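You operate a simulated robot arm through the tools that you are given. There is no shell and no other tool. Be economical: measure what you need, move in short steps, check, and stop when the job is done.

The job below is to be done with a simulated robot arm. You get a single attempt, and the scene is never put back.

JOB
Take the seal ring one and put it on top of the yellow slim cylinder.
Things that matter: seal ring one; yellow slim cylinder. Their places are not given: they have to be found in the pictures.

Only the result counts: the job must be done as asked and must still hold three seconds after the hand-in. Knocking over, shifting, dropping, spilling or breaking anything else fails it. A push-on lid holds only when it is set on centred and level and pressed home; a screw cap is set on level and turned clockwise until tight.

ROBOT AND FRAMES
A 6-joint arm with a two-finger parallel gripper, fixed in place. Base frame: the origin is at the foot of the arm, x ahead of it, y to its left, z up; the work surface is at about z = 0. Lengths are in mm, angles in degrees, forces in N, time in s.
With the tool pointing down near the work surface it reaches from about 140 to 580 mm from the base axis. Its first joint turns from -66.0 to 66.0 degrees. Payload 2.1 kg.
The tool frame sits at the grasp point between the pads (the TCP): z along the fingers, y along the line on which they close. The tips reach 30 mm beyond it. The gripper opens to 94 mm. The fingers are 28 mm wide and 10 mm thick; the gripper's body (50 by 96 mm) begins 55 mm behind the TCP.
Orientation is that of the tool frame in the base frame, as a unit quaternion [x, y, z, w]. With the fingers straight down and closing along the base's y, the tool's x points along the base's -x, its y along +y and its z along -z.

CONTROLS
- The arm moves only by the tool jog_arm. Its argument "rows" is a list of rows, each a list of 6 numbers: the shift along the tool's x, y, z in mm, then the turn, a rotation vector about the tool's x, y, z in degrees. In form: [[x, y, z, ax, ay, az], ...]. A call has 1 to 10 rows; each row is the pose to reach, as a shift and turn from the pose commanded when the call began, along the tool's axes at that moment. "jaw" is the opening in per cent of the stroke, from 0 (shut) to 100 (fully open), set as the call begins (left out, the last holds). Rows are played at 5 a second. More than 50 mm and 8.6 degrees between two rows, or a gripper value outside its range, and nothing of the call is played. Where a pose cannot be reached the arm comes as near as it can. A force on the tool above 40 N (or 10 N above the force at the start of the call, whichever is more), or a blocked arm, ends the call early, and 0.2 s more pass. Each finger travels about 72 mm/s and halts on what it meets, pressing with about 25 N; the grip force reading is that of the motor and also rises with nothing between the fingers. The clock runs only during rows and for 0.2 s after the last one: add rows that repeat a pose to give the fingers time. The reply holds the time, the measured pose of the TCP, the force on the tool along the base axes, the opening and the grip force, in the units named above and with some noise, and new pictures: "show" is both (left out), scene, wrist or none.
- Cameras (640 x 400 px; columns grow to the right, rows downward): "scene" is fixed at [42.3, -360.4, 499]; the picture's right is [0.88, -0.47, 0.00], its down [-0.19, -0.36, -0.91] and it looks along [0.43, 0.81, -0.40] (base axes); focal length 338 px, centre (320, 200). "wrist" rides on the gripper at [-37, 0, -58] in the tool frame; the picture's right is [0.00, -1.00, 0.00], its down [0.97, 0.00, -0.24] and it looks along [0.24, 0.00, 0.97] (tool axes); focal length 218 px, centre (320, 200).
- measure_at(camera, pixels): for up to 12 pixels [column, row] of the newest picture of that camera ("zoom" is the newest enlarged one), the place [x, y, z] in the base frame of the surface seen there, good to about 3 mm. It takes no simulated time.
- inspect(camera, box): a new picture of the part [left, top, right, bottom] of that camera's present view, enlarged. It takes no simulated time.
- finish_job(): hands the job in; it is judged then, once.

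Go step by step. Measure first, check grasps and placings, and put right what went wrong. The budget is 60 turns and 120 pictures, counting those below and the enlarged ones. Unless the task says otherwise, let go and move clear before handing in, and close with one line.

The tools are called after ">>>" as name(argument=value, ...) on one line, values as JSON. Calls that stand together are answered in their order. jog_arm: Moves the arm, as the interface text tells. Its arguments: {"type":"object","properties":{"rows":{"type":"array","items":{"type":"array","items":{"type":"number"}}},"jaw":{"type":"number"},"show":{"type":"string","enum":["both","scene","wrist","none"]}},"required":["rows"]} The other tools are called the same way: measure_at (camera, pixels) gives the place of the surface under pixels of a picture; inspect (camera, box) takes an enlarged picture of a part of a camera's view; finish_job () hands the job in.

At the start:

```text
time: 0.0
eef_pos: [317.5, 158.0, 349.7]
orientation: [0.0, 1.0, 0.0, 0.001]
force: [0.1, -0.7, 0.1]
grip_width: 93.9
grip_force: 0.2
```

scene: 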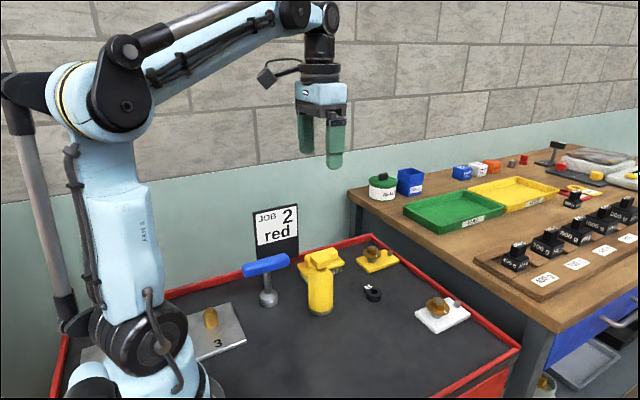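
wrist: 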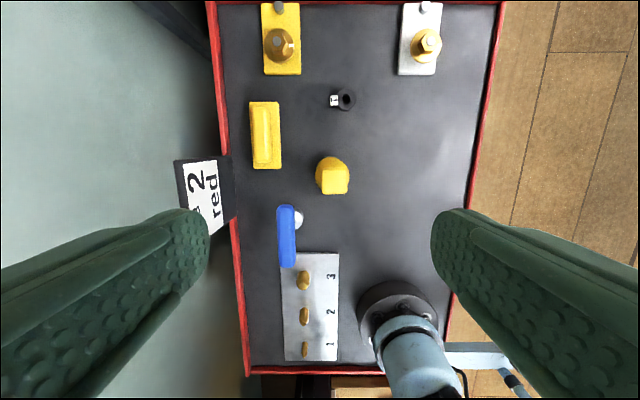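

The pictures show a small black ring with a white tag near wrist (345,100) / scene (372,293), and a yellow upright cylinder near wrist (332,175) / scene (320,285). I'll enlarge both for a closer look.

>>> inspect(camera="scene", box=[230, 220, 480, 350])

>>> inspect(camera="wrist", box=[230, 0, 460, 220])

>>> measure_at(camera="wrist", pixels=[[345, 100], [338, 100], [352, 100], [333, 101], [345, 93], [345, 108], [335, 182], [325, 165], [325, 180], [345, 182], [335, 192], [332, 160]])

```text
2.56 times, centred on (355, 285) of scene
```

zoom: 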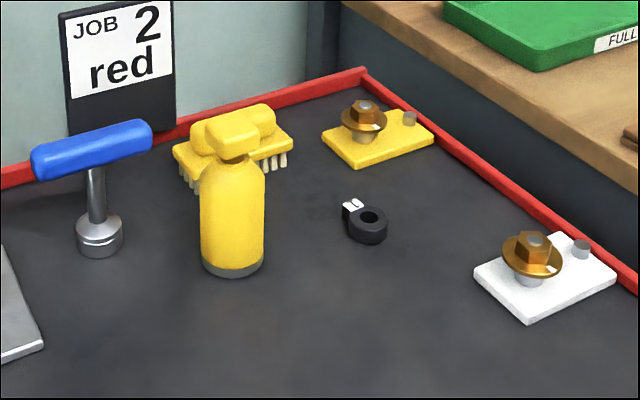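

```text
1.82 times, centred on (345, 110) of wrist
```

zoom: 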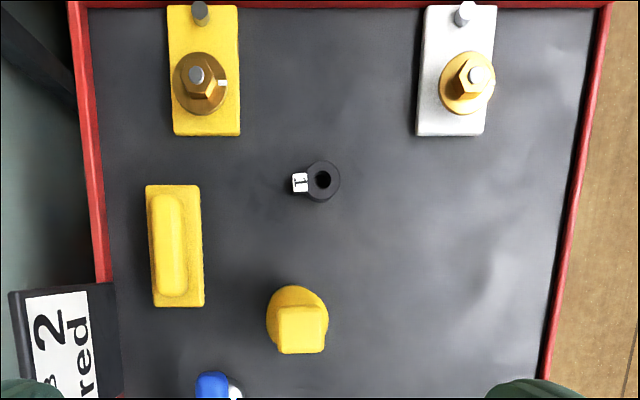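

```text
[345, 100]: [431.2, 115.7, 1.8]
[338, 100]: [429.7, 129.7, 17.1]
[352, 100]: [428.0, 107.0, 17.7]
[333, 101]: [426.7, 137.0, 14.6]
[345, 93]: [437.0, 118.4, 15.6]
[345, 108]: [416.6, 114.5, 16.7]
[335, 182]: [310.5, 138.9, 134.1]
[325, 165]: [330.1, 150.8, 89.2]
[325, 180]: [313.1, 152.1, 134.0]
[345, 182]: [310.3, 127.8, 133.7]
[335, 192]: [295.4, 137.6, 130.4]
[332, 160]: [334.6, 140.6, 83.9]
```

The tagged ring reads "1". The yellow bottle is the likely target, but I'll check the rest of the scene for any other yellow cylinder before I commit to it.

>>> inspect(camera="wrist", box=[230, 150, 390, 380])

>>> inspect(camera="scene", box=[440, 130, 640, 255])

>>> inspect(camera="scene", box=[290, 230, 400, 320])

>>> inspect(camera="scene", box=[40, 270, 290, 400])

```text
1.74 times, centred on (310, 265) of wrist
```

zoom: 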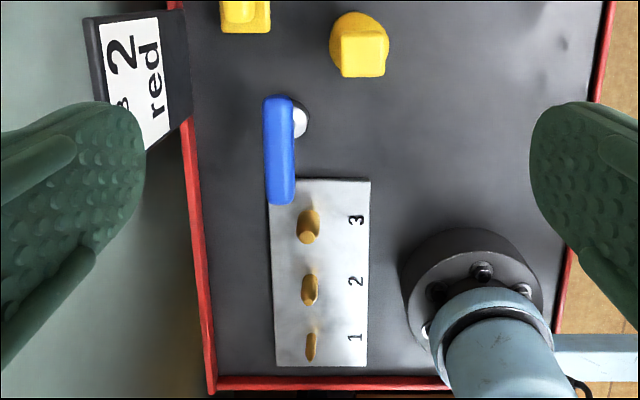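

```text
3.20 times, centred on (540, 192) of scene
```

zoom: 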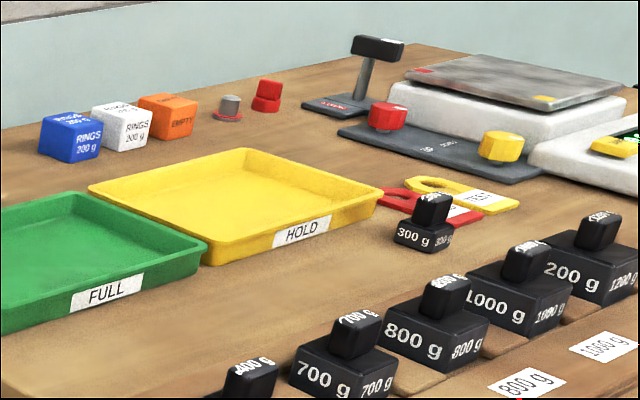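

```text
4.44 times, centred on (345, 275) of scene
```

zoom: 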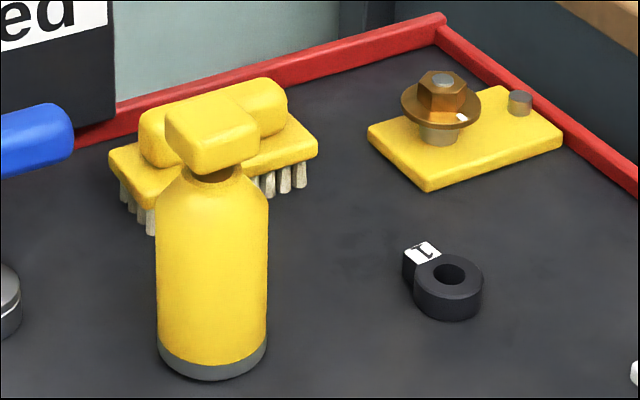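

```text
2.56 times, centred on (165, 335) of scene
```

zoom: 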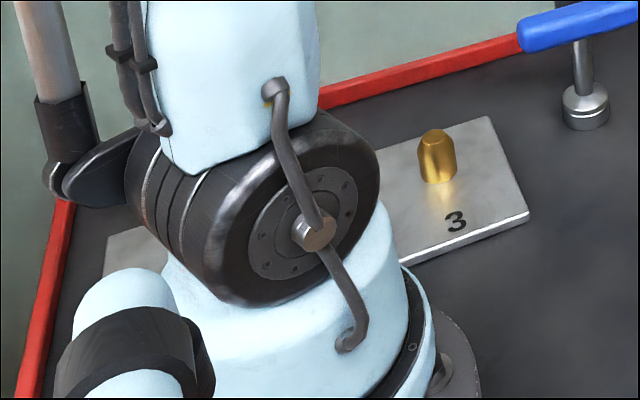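

Besides the bottle, the numbered plate carries brass pegs of different thickness, which could also be described as slim yellow cylinders. I'll measure the pegs, the bottle and the ring hole.

>>> measure_at(camera="wrist", pixels=[[306, 351], [305, 342], [306, 319], [304, 310], [307, 287], [304, 275], [300, 283], [311, 283], [301, 317], [311, 317], [302, 350], [308, 350]])

>>> inspect(camera="wrist", box=[275, 255, 345, 365])

>>> inspect(camera="wrist", box=[310, 75, 380, 120])

```text
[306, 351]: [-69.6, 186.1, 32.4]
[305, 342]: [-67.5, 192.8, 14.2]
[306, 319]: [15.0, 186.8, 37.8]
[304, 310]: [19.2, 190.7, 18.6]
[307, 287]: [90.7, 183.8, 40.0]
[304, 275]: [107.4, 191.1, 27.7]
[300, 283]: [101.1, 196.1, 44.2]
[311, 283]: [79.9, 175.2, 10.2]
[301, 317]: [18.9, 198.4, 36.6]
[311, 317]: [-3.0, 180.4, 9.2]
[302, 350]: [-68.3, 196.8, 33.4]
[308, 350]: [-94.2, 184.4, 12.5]
```

```text
3.64 times, centred on (310, 310) of wrist
```

zoom: 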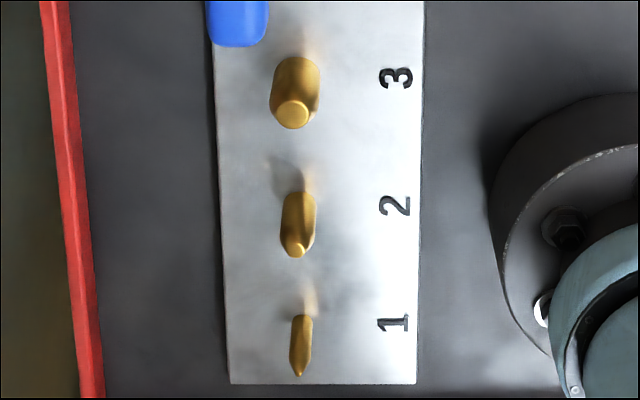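

```text
8.89 times, centred on (345, 98) of wrist
```

zoom: 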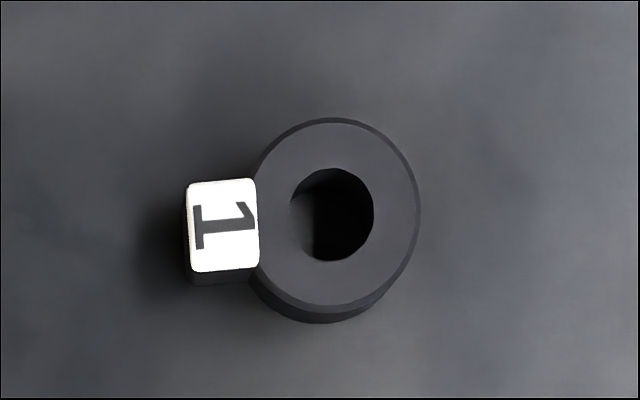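

Pegs 1 and 2 lie at about 108° and 85° from the base, beyond the ±66° limit of the first joint, so the yellow bottle near (310,139) is the target. I'll move above the ring near (430,117) and turn 80° so the fingers close along x, clear of the tag.

>>> jog_arm(rows=[[-11, -4, 10, 0, 0, 8], [-22, -8, 20, 0, 0, 16], [-33, -12, 30, 0, 0, 24], [-44, -16, 40, 0, 0, 32], [-55, -20, 50, 0, 0, 40], [-66, -24, 60, 0, 0, 48], [-77, -28, 70, 0, 0, 56], [-88, -32, 80, 0, 0, 64], [-99, -36, 90, 0, 0, 72], [-112, -41, 100, 0, 0, 80]], jaw=70, show="none")

>>> jog_arm(rows=[[0, 0, 0, 0, 0, 5], [0, 0, 0, 0, 0, 10], [0, 0, 0, 0, 0, 10], [0, 0, 0, 0, 0, 10]])

```text
time: 2.2
eef_pos: [430.1, 116.3, 248.5]
orientation: [0.644, 0.765, 0.0, 0.0]
force: [0.3, -0.5, 0.0]
grip_width: 65.6
grip_force: 0.1
```

```text
time: 3.2
eef_pos: [429.5, 117.2, 248.4]
orientation: [0.708, 0.706, 0.0, 0.001]
force: [-1.0, 0.2, -0.4]
grip_width: 66.0
grip_force: 0.0
```

scene: 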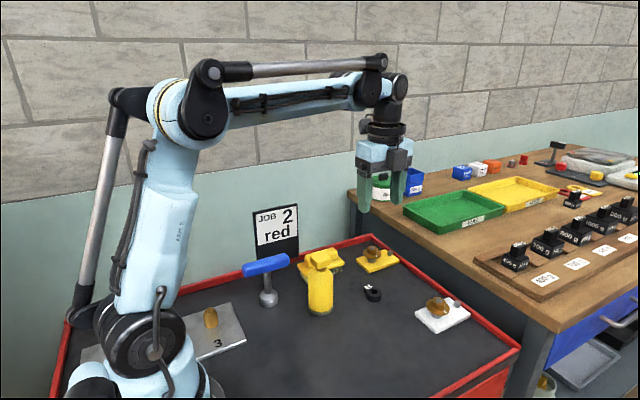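
wrist: 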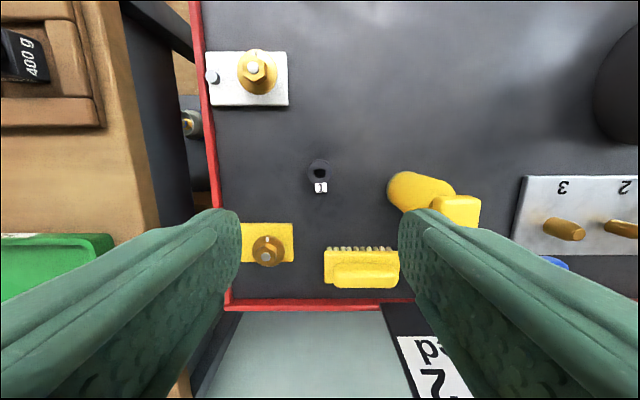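

The ring shows at wrist (319,172) with its tag at (320,188), and the bottle head is at (456,210). I'll enlarge and measure both.

>>> inspect(camera="wrist", box=[290, 150, 350, 200])

>>> measure_at(camera="wrist", pixels=[[311, 171], [328, 171], [319, 163], [319, 180], [319, 172], [320, 188], [440, 200], [474, 200], [440, 212], [474, 220], [456, 210], [405, 190]])

>>> inspect(camera="wrist", box=[380, 160, 490, 230])

```text
8.00 times, centred on (320, 175) of wrist
```

zoom: 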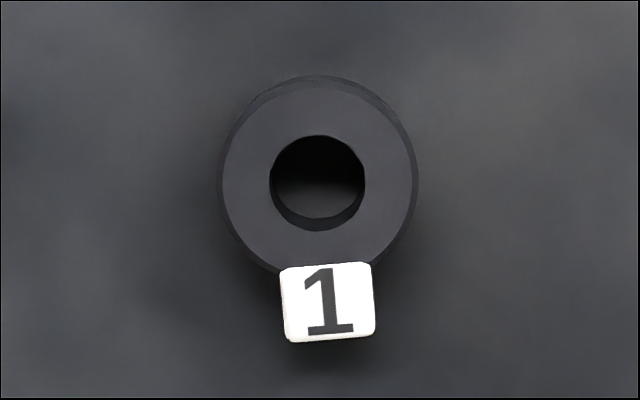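

```text
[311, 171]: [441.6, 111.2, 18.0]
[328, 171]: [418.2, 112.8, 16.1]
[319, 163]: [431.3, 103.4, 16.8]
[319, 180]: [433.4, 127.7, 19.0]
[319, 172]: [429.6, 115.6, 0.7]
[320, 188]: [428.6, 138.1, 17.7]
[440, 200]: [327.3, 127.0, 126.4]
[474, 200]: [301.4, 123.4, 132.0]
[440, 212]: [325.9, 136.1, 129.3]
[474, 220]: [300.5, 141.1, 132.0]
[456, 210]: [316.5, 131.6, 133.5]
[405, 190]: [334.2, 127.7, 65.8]
```

```text
5.71 times, centred on (435, 195) of wrist
```

zoom: 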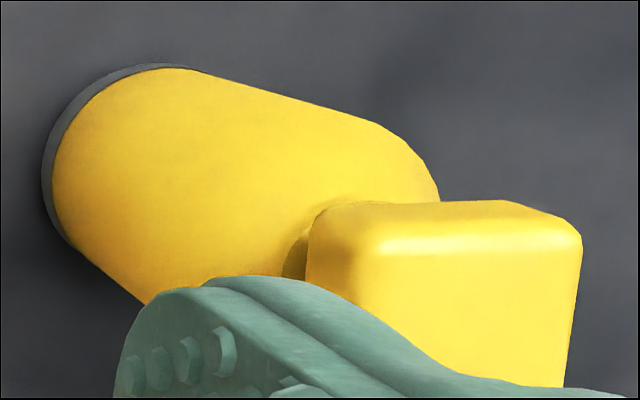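

The ring centre is about (430,115.5), 17 mm tall. Next I descend so the tips sit about 4 mm above the table.

>>> jog_arm(rows=[[-1, 0.5, 40, 0, 0, 0], [-1, 0.5, 80, 0, 0, 0], [-1, 0.5, 120, 0, 0, 0], [-1, 0.5, 150, 0, 0, 0], [-1, 0.5, 175, 0, 0, 0], [-1, 0.5, 190, 0, 0, 0], [-1, 0.5, 202, 0, 0, 0], [-1, 0.5, 213, 0, 0, 0], [-1, 0.5, 213, 0, 0, 0]])

```text
time: 5.2
eef_pos: [429.6, 115.3, 36.0]
orientation: [0.706, 0.708, 0.0, 0.001]
force: [0.3, -0.6, -1.2]
grip_width: 65.8
grip_force: 0.0
```

scene: 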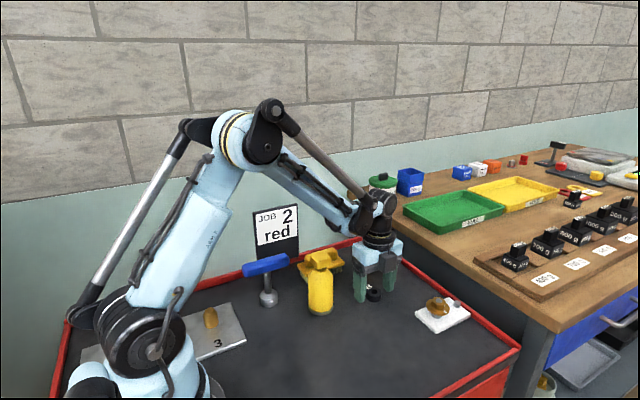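
wrist: 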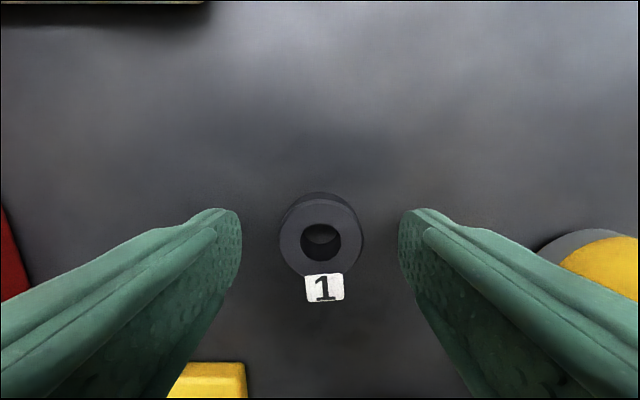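

The ring at (321,240) is centred between the fingers, and the tips are 6 mm up against its 17 mm height. I'll lower 2 mm and close.

>>> jog_arm(rows=[[0, 0, 2, 0, 0, 0], [0, 0, 2, 0, 0, 0]], show="none")

>>> jog_arm(rows=[[0, 0, 0, 0, 0, 0], [0, 0, 0, 0, 0, 0], [0, 0, 0, 0, 0, 0], [0, 0, 0, 0, 0, 0], [0, 0, 0, 0, 0, 0], [0, 0, 0, 0, 0, 0]], jaw=0, show="wrist")

```text
time: 5.8
eef_pos: [430.3, 116.7, 33.5]
orientation: [0.707, 0.707, 0.0, 0.0]
force: [0.6, 0.0, -0.7]
grip_width: 66.0
grip_force: 0.1
```

```text
time: 7.2
eef_pos: [429.9, 116.1, 34.2]
orientation: [0.707, 0.707, 0.0, 0.0]
force: [0.5, -0.2, -0.5]
grip_width: 33.3
grip_force: 25.4
```

wrist: 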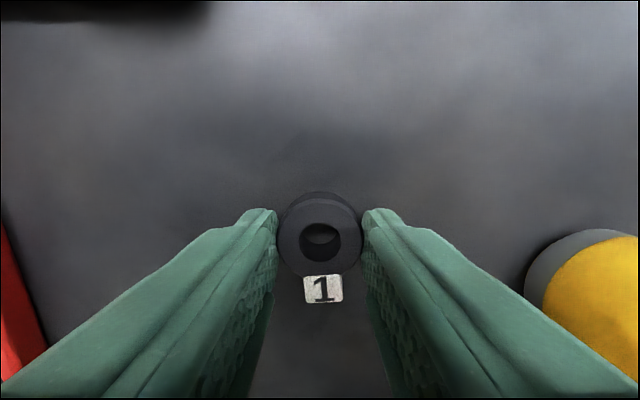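

The grip holds at 33.3 mm with 25 N and the ring is held level. I'll lift it and carry it high, passing on the +y side of the bottle, so the wrist camera looks straight down on the bottle head.

>>> jog_arm(rows=[[0, 0, -20, 0, 0, 0], [0, 0, -60, 0, 0, 0], [0, 0, -100, 0, 0, 0], [0, 0, -150, 0, 0, 0], [0, 0, -196, 0, 0, 0], [15, -30, -196, 0, 0, 0], [30, -60, -196, 0, 0, 0], [45, -90, -196, 0, 0, 0], [62, -119, -196, 0, 0, 0], [62, -119, -196, 0, 0, 0]])

```text
time: 9.4
eef_pos: [310.6, 178.1, 228.7]
orientation: [0.707, 0.707, 0.0, 0.0]
force: [-0.5, 0.0, -0.2]
grip_width: 33.1
grip_force: 25.0
```

scene: 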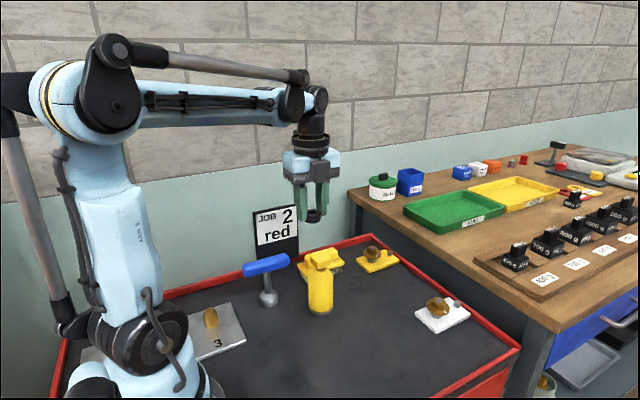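
wrist: 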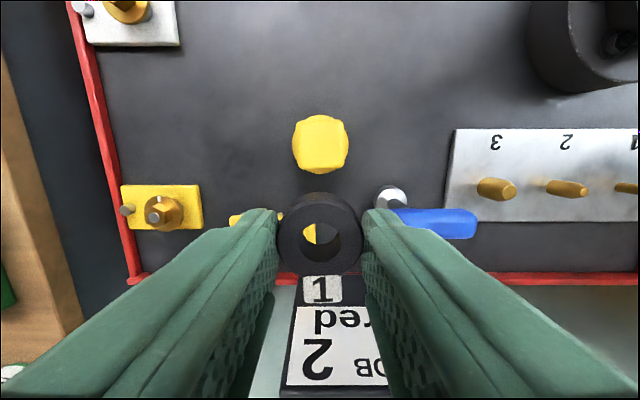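

The ring is held, and the bottle head is in clear view at (322,143). I'll measure its edges.

>>> inspect(camera="wrist", box=[280, 105, 360, 185])

>>> measure_at(camera="wrist", pixels=[[322, 143], [304, 143], [342, 143], [323, 120], [323, 164], [307, 122], [340, 122], [307, 163], [340, 163], [294, 143], [348, 143], [320, 172]])

>>> measure_at(camera="scene", pixels=[[312, 254], [322, 254], [334, 254], [324, 250], [320, 260]])

```text
5.00 times, centred on (320, 145) of wrist
```

zoom: 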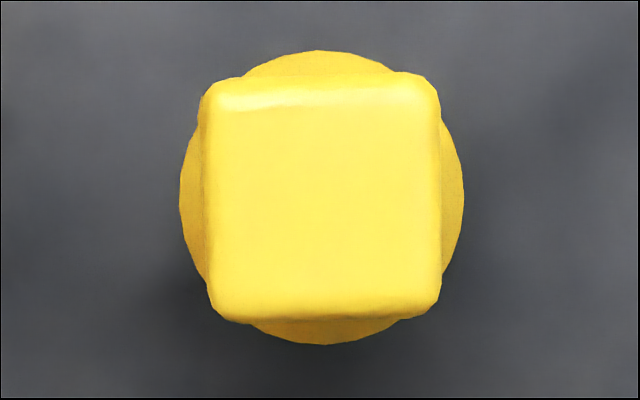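

```text
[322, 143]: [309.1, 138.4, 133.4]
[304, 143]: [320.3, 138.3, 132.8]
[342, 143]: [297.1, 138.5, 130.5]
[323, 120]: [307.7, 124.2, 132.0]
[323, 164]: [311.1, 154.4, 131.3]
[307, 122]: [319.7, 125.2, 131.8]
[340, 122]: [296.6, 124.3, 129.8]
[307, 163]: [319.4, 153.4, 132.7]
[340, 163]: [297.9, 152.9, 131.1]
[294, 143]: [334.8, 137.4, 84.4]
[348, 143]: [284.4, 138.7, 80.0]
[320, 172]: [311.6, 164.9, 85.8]
```

```text
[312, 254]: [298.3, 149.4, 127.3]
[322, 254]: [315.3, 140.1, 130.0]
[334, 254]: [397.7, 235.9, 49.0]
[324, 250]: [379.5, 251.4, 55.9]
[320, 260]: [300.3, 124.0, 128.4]
```

The head top is flat at z≈133, centred at about (309,138.5). The ring bottom is 34 mm below the TCP, so I'll move above it and come down to about 10 mm clearance.

>>> jog_arm(rows=[[-10, 0, 0, 0, 0, 0], [-20, -0.5, 0, 0, 0, 0], [-30, -1, 0, 0, 0, 0], [-39.5, -1.5, 0, 0, 0, 0], [-39.5, -1.5, 0, 0, 0, 0], [-39.5, -1.5, 15, 0, 0, 0], [-39.5, -1.5, 30, 0, 0, 0], [-39.5, -1.5, 45, 0, 0, 0], [-39.5, -1.5, 51, 0, 0, 0], [-39.5, -1.5, 51, 0, 0, 0]])

>>> inspect(camera="scene", box=[270, 210, 370, 290])

```text
time: 11.6
eef_pos: [309.6, 136.8, 178.8]
orientation: [0.707, 0.707, 0.001, 0.0]
force: [0.8, 0.1, -0.7]
grip_width: 32.9
grip_force: 25.4
```

scene: 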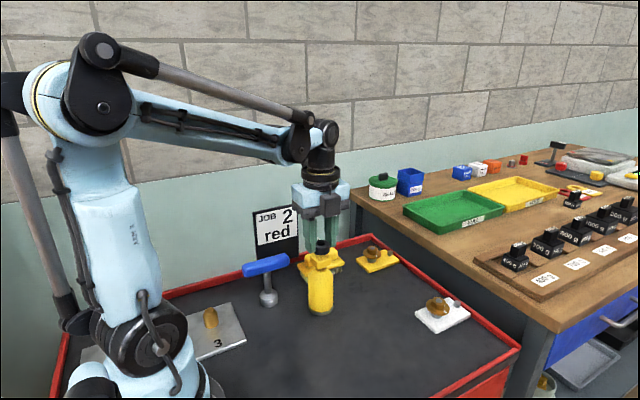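
wrist: 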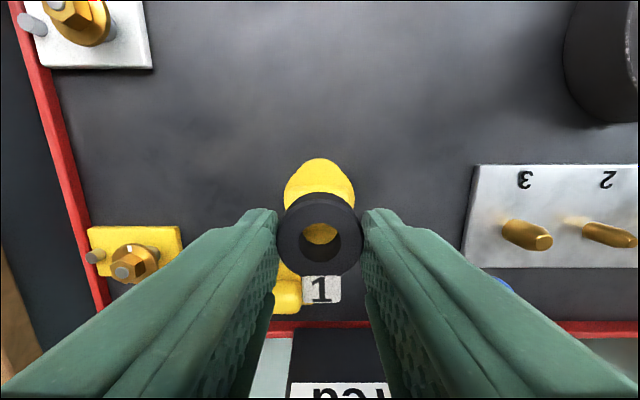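

```text
5.00 times, centred on (320, 250) of scene
```

zoom: 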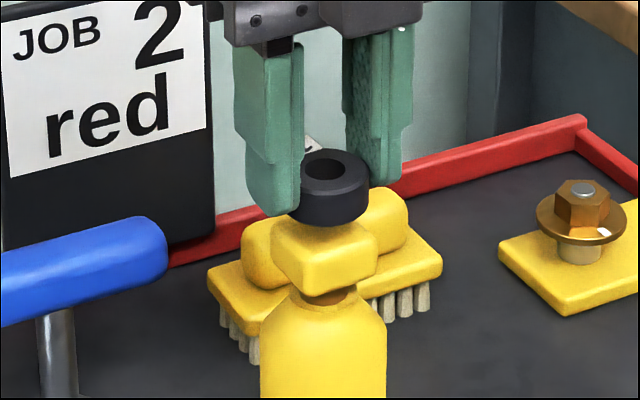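

The ring is level over the head with about 10 mm of clearance. I'll lower 8 mm and check the force.

>>> jog_arm(rows=[[0, 0, 3, 0, 0, 0], [0, 0, 5, 0, 0, 0], [0, 0, 7, 0, 0, 0], [0, 0, 8, 0, 0, 0], [0, 0, 8, 0, 0, 0]], show="none")

>>> inspect(camera="scene", box=[290, 225, 350, 275])

```text
time: 12.8
eef_pos: [310.3, 138.1, 172.5]
orientation: [0.707, 0.707, 0.0, 0.0]
force: [0.0, 0.3, -0.8]
grip_width: 32.8
grip_force: 24.8
```

```text
8.00 times, centred on (320, 250) of scene
```

zoom: 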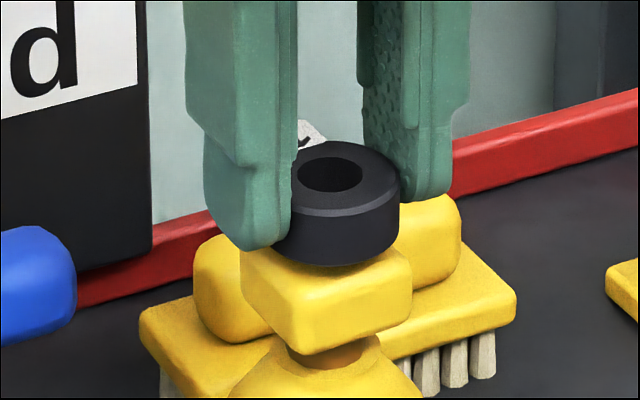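

No contact yet at z≈172. I'll continue in 1 mm steps.

>>> jog_arm(rows=[[-0.5, -0.5, 1, 0, 0, 0], [-0.5, -0.5, 2, 0, 0, 0], [-0.5, -0.5, 2, 0, 0, 0]], show="none")

>>> jog_arm(rows=[[0, 0, 1, 0, 0, 0], [0, 0, 1, 0, 0, 0]], show="none")

>>> inspect(camera="scene", box=[290, 225, 350, 275])

```text
time: 13.6
eef_pos: [309.5, 138.5, 169.2]
orientation: [0.707, 0.707, 0.0, 0.0]
force: [-0.8, 0.7, 1.0]
grip_width: 33.0
grip_force: 24.8
```

```text
time: 14.2
eef_pos: [308.6, 139.6, 168.5]
orientation: [0.707, 0.707, 0.0, -0.001]
force: [-0.7, 0.1, -0.4]
grip_width: 32.8
grip_force: 25.0
```

```text
8.00 times, centred on (320, 250) of scene
```

zoom: 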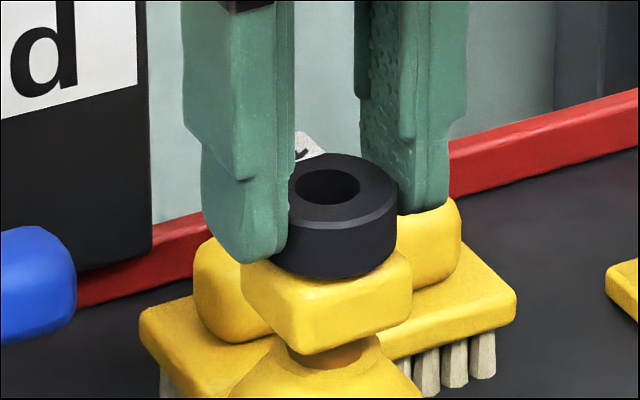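

Force is still about zero, and the ring looks 1–2 mm above the head. I'll keep lowering in small steps.

>>> jog_arm(rows=[[0, 0, 1, 0, 0, 0], [0, 0, 1, 0, 0, 0]], show="none")

>>> jog_arm(rows=[[0, 0, 0.7, 0, 0, 0], [0, 0, 0.7, 0, 0, 0]], show="none")

>>> inspect(camera="scene", box=[290, 225, 350, 275])

```text
time: 14.8
eef_pos: [309.9, 138.9, 167.2]
orientation: [0.708, 0.707, -0.001, 0.0]
force: [-0.7, -0.3, -1.2]
grip_width: 32.8
grip_force: 25.0
```

```text
time: 15.4
eef_pos: [309.2, 138.1, 167.1]
orientation: [0.707, 0.707, 0.0, 0.0]
force: [-0.2, 0.5, 0.5]
grip_width: 32.6
grip_force: 24.8
```

```text
8.00 times, centred on (320, 250) of scene
```

zoom: 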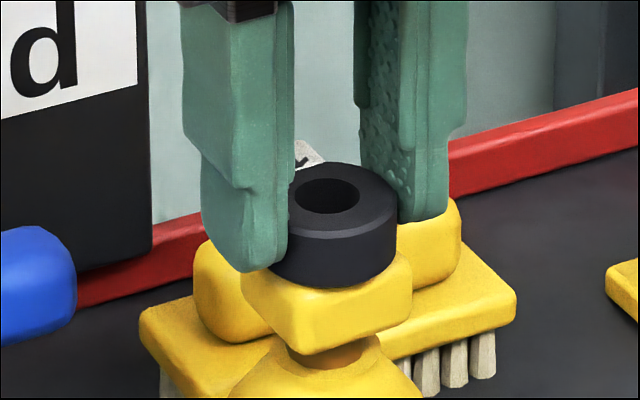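

Still no clear contact force. I'll lower by another half-millimetre twice, watching for it.

>>> jog_arm(rows=[[0, 0, 0.6, 0, 0, 0], [0, 0, 0.6, 0, 0, 0]], show="none")

>>> jog_arm(rows=[[0, 0, 0.6, 0, 0, 0], [0, 0, 0.6, 0, 0, 0]], show="none")

>>> inspect(camera="scene", box=[290, 225, 350, 275])

```text
time: 16.0
eef_pos: [309.0, 137.8, 166.3]
orientation: [0.707, 0.707, -0.001, 0.001]
force: [-0.9, 1.1, 9.3]
grip_width: 32.9
grip_force: 24.8
```

```text
time: 16.6
eef_pos: [308.7, 138.3, 165.9]
orientation: [0.707, 0.707, 0.001, 0.001]
force: [-0.2, -0.4, 39.7]
grip_width: 33.0
grip_force: 24.8
```

```text
8.00 times, centred on (320, 250) of scene
```

zoom: 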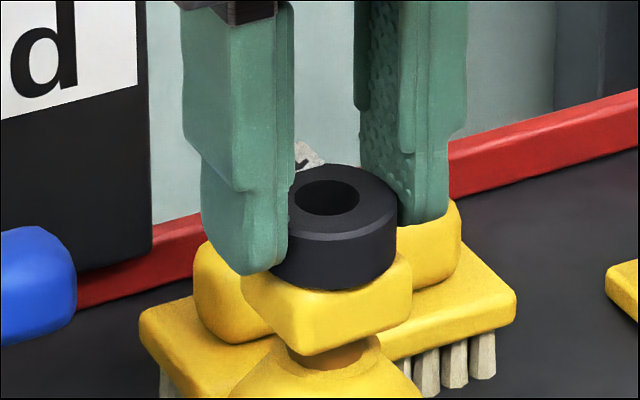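

Contact is made, reading 9 N and then 40 N. I'll back up 0.7 mm to ease the load, then open slowly and a little at a time.

>>> jog_arm(rows=[[0, 0, -0.7, 0, 0, 0], [0, 0, -0.7, 0, 0, 0]], show="none")

>>> jog_arm(rows=[[0, 0, 0, 0, 0, 0], [0, 0, 0, 0, 0, 0], [0, 0, 0, 0, 0, 0]], jaw=45)

```text
time: 17.2
eef_pos: [308.9, 138.2, 165.5]
orientation: [0.707, 0.707, 0.001, 0.001]
force: [1.9, -0.9, 16.1]
grip_width: 33.0
grip_force: 25.1
```

```text
time: 18.0
eef_pos: [308.8, 138.2, 165.3]
orientation: [0.707, 0.707, 0.001, 0.0]
force: [-0.5, -0.2, -0.6]
grip_width: 42.2
grip_force: 0.0
```

scene: 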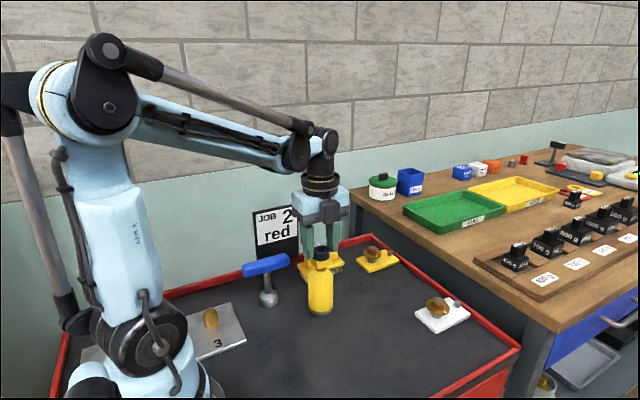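
wrist: 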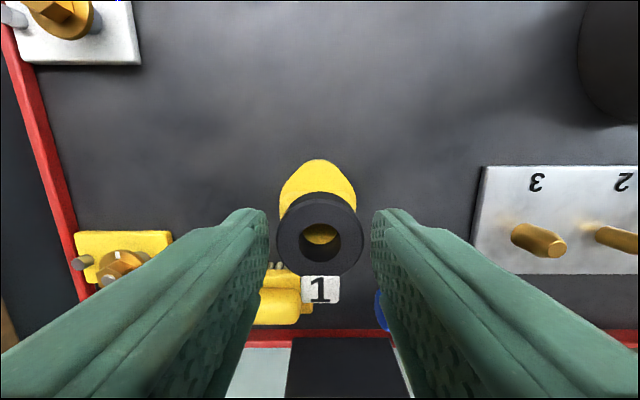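

The ring is released and stays level on the head, with both fingers clear at columns 268 and 371. I'll raise the arm straight up and move it aside.

>>> jog_arm(rows=[[0, 0, 0, 0, 0, 0], [0, 0, -5, 0, 0, 0], [0, 0, -15, 0, 0, 0], [0, 0, -40, 0, 0, 0], [0, 0, -80, 0, 0, 0], [20, 0, -90, 0, 0, 0], [40, 0, -90, 0, 0, 0], [40, 0, -90, 0, 0, 0]], jaw=60)

>>> inspect(camera="scene", box=[270, 220, 370, 320])

>>> inspect(camera="wrist", box=[270, 90, 370, 190])

```text
time: 19.8
eef_pos: [308.0, 178.3, 257.3]
orientation: [0.707, 0.707, 0.0, 0.0]
force: [-0.9, 0.0, -0.4]
grip_width: 56.4
grip_force: 0.0
```

scene: 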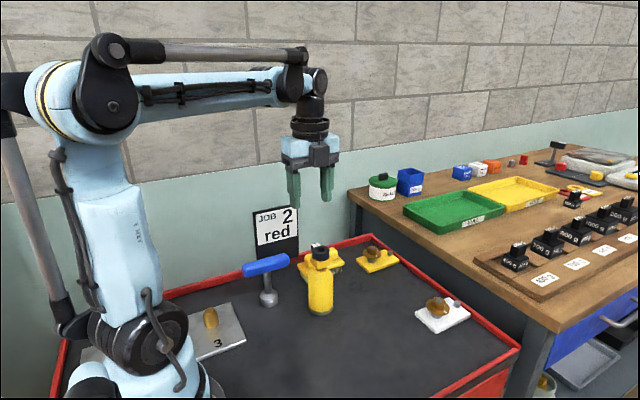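
wrist: 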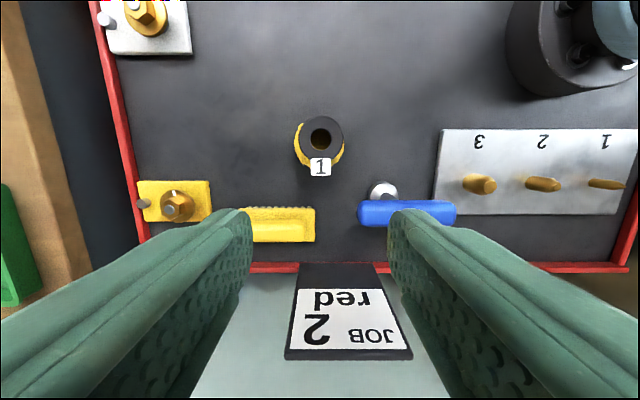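

```text
4.00 times, centred on (320, 270) of scene
```

zoom: 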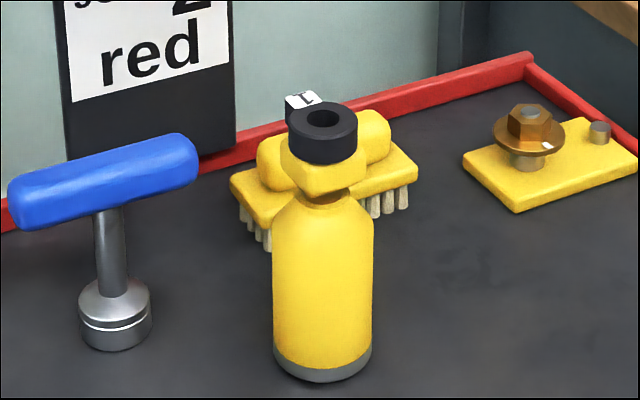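

```text
4.00 times, centred on (320, 140) of wrist
```

zoom: 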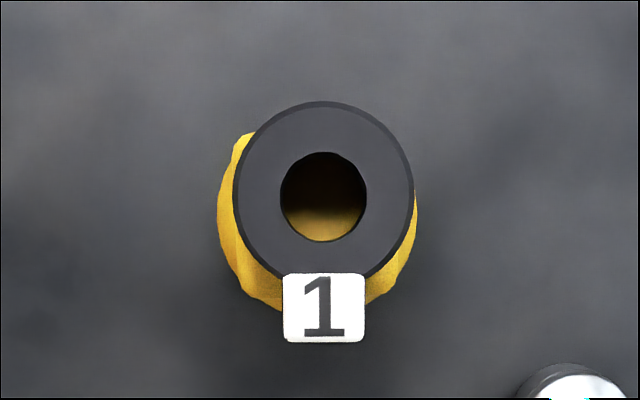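

The ring sits level on the bottle head at scene (321,255), nothing else has moved, and the arm is clear. I'm handing in.

>>> finish_job()

```text
The job is handed in.
```

I placed seal ring one on top of the yellow bottle, which I took to be the "yellow slim cylinder". The ring sat level and centred, nothing else appeared to have moved, and the arm was clear when I handed the job in.
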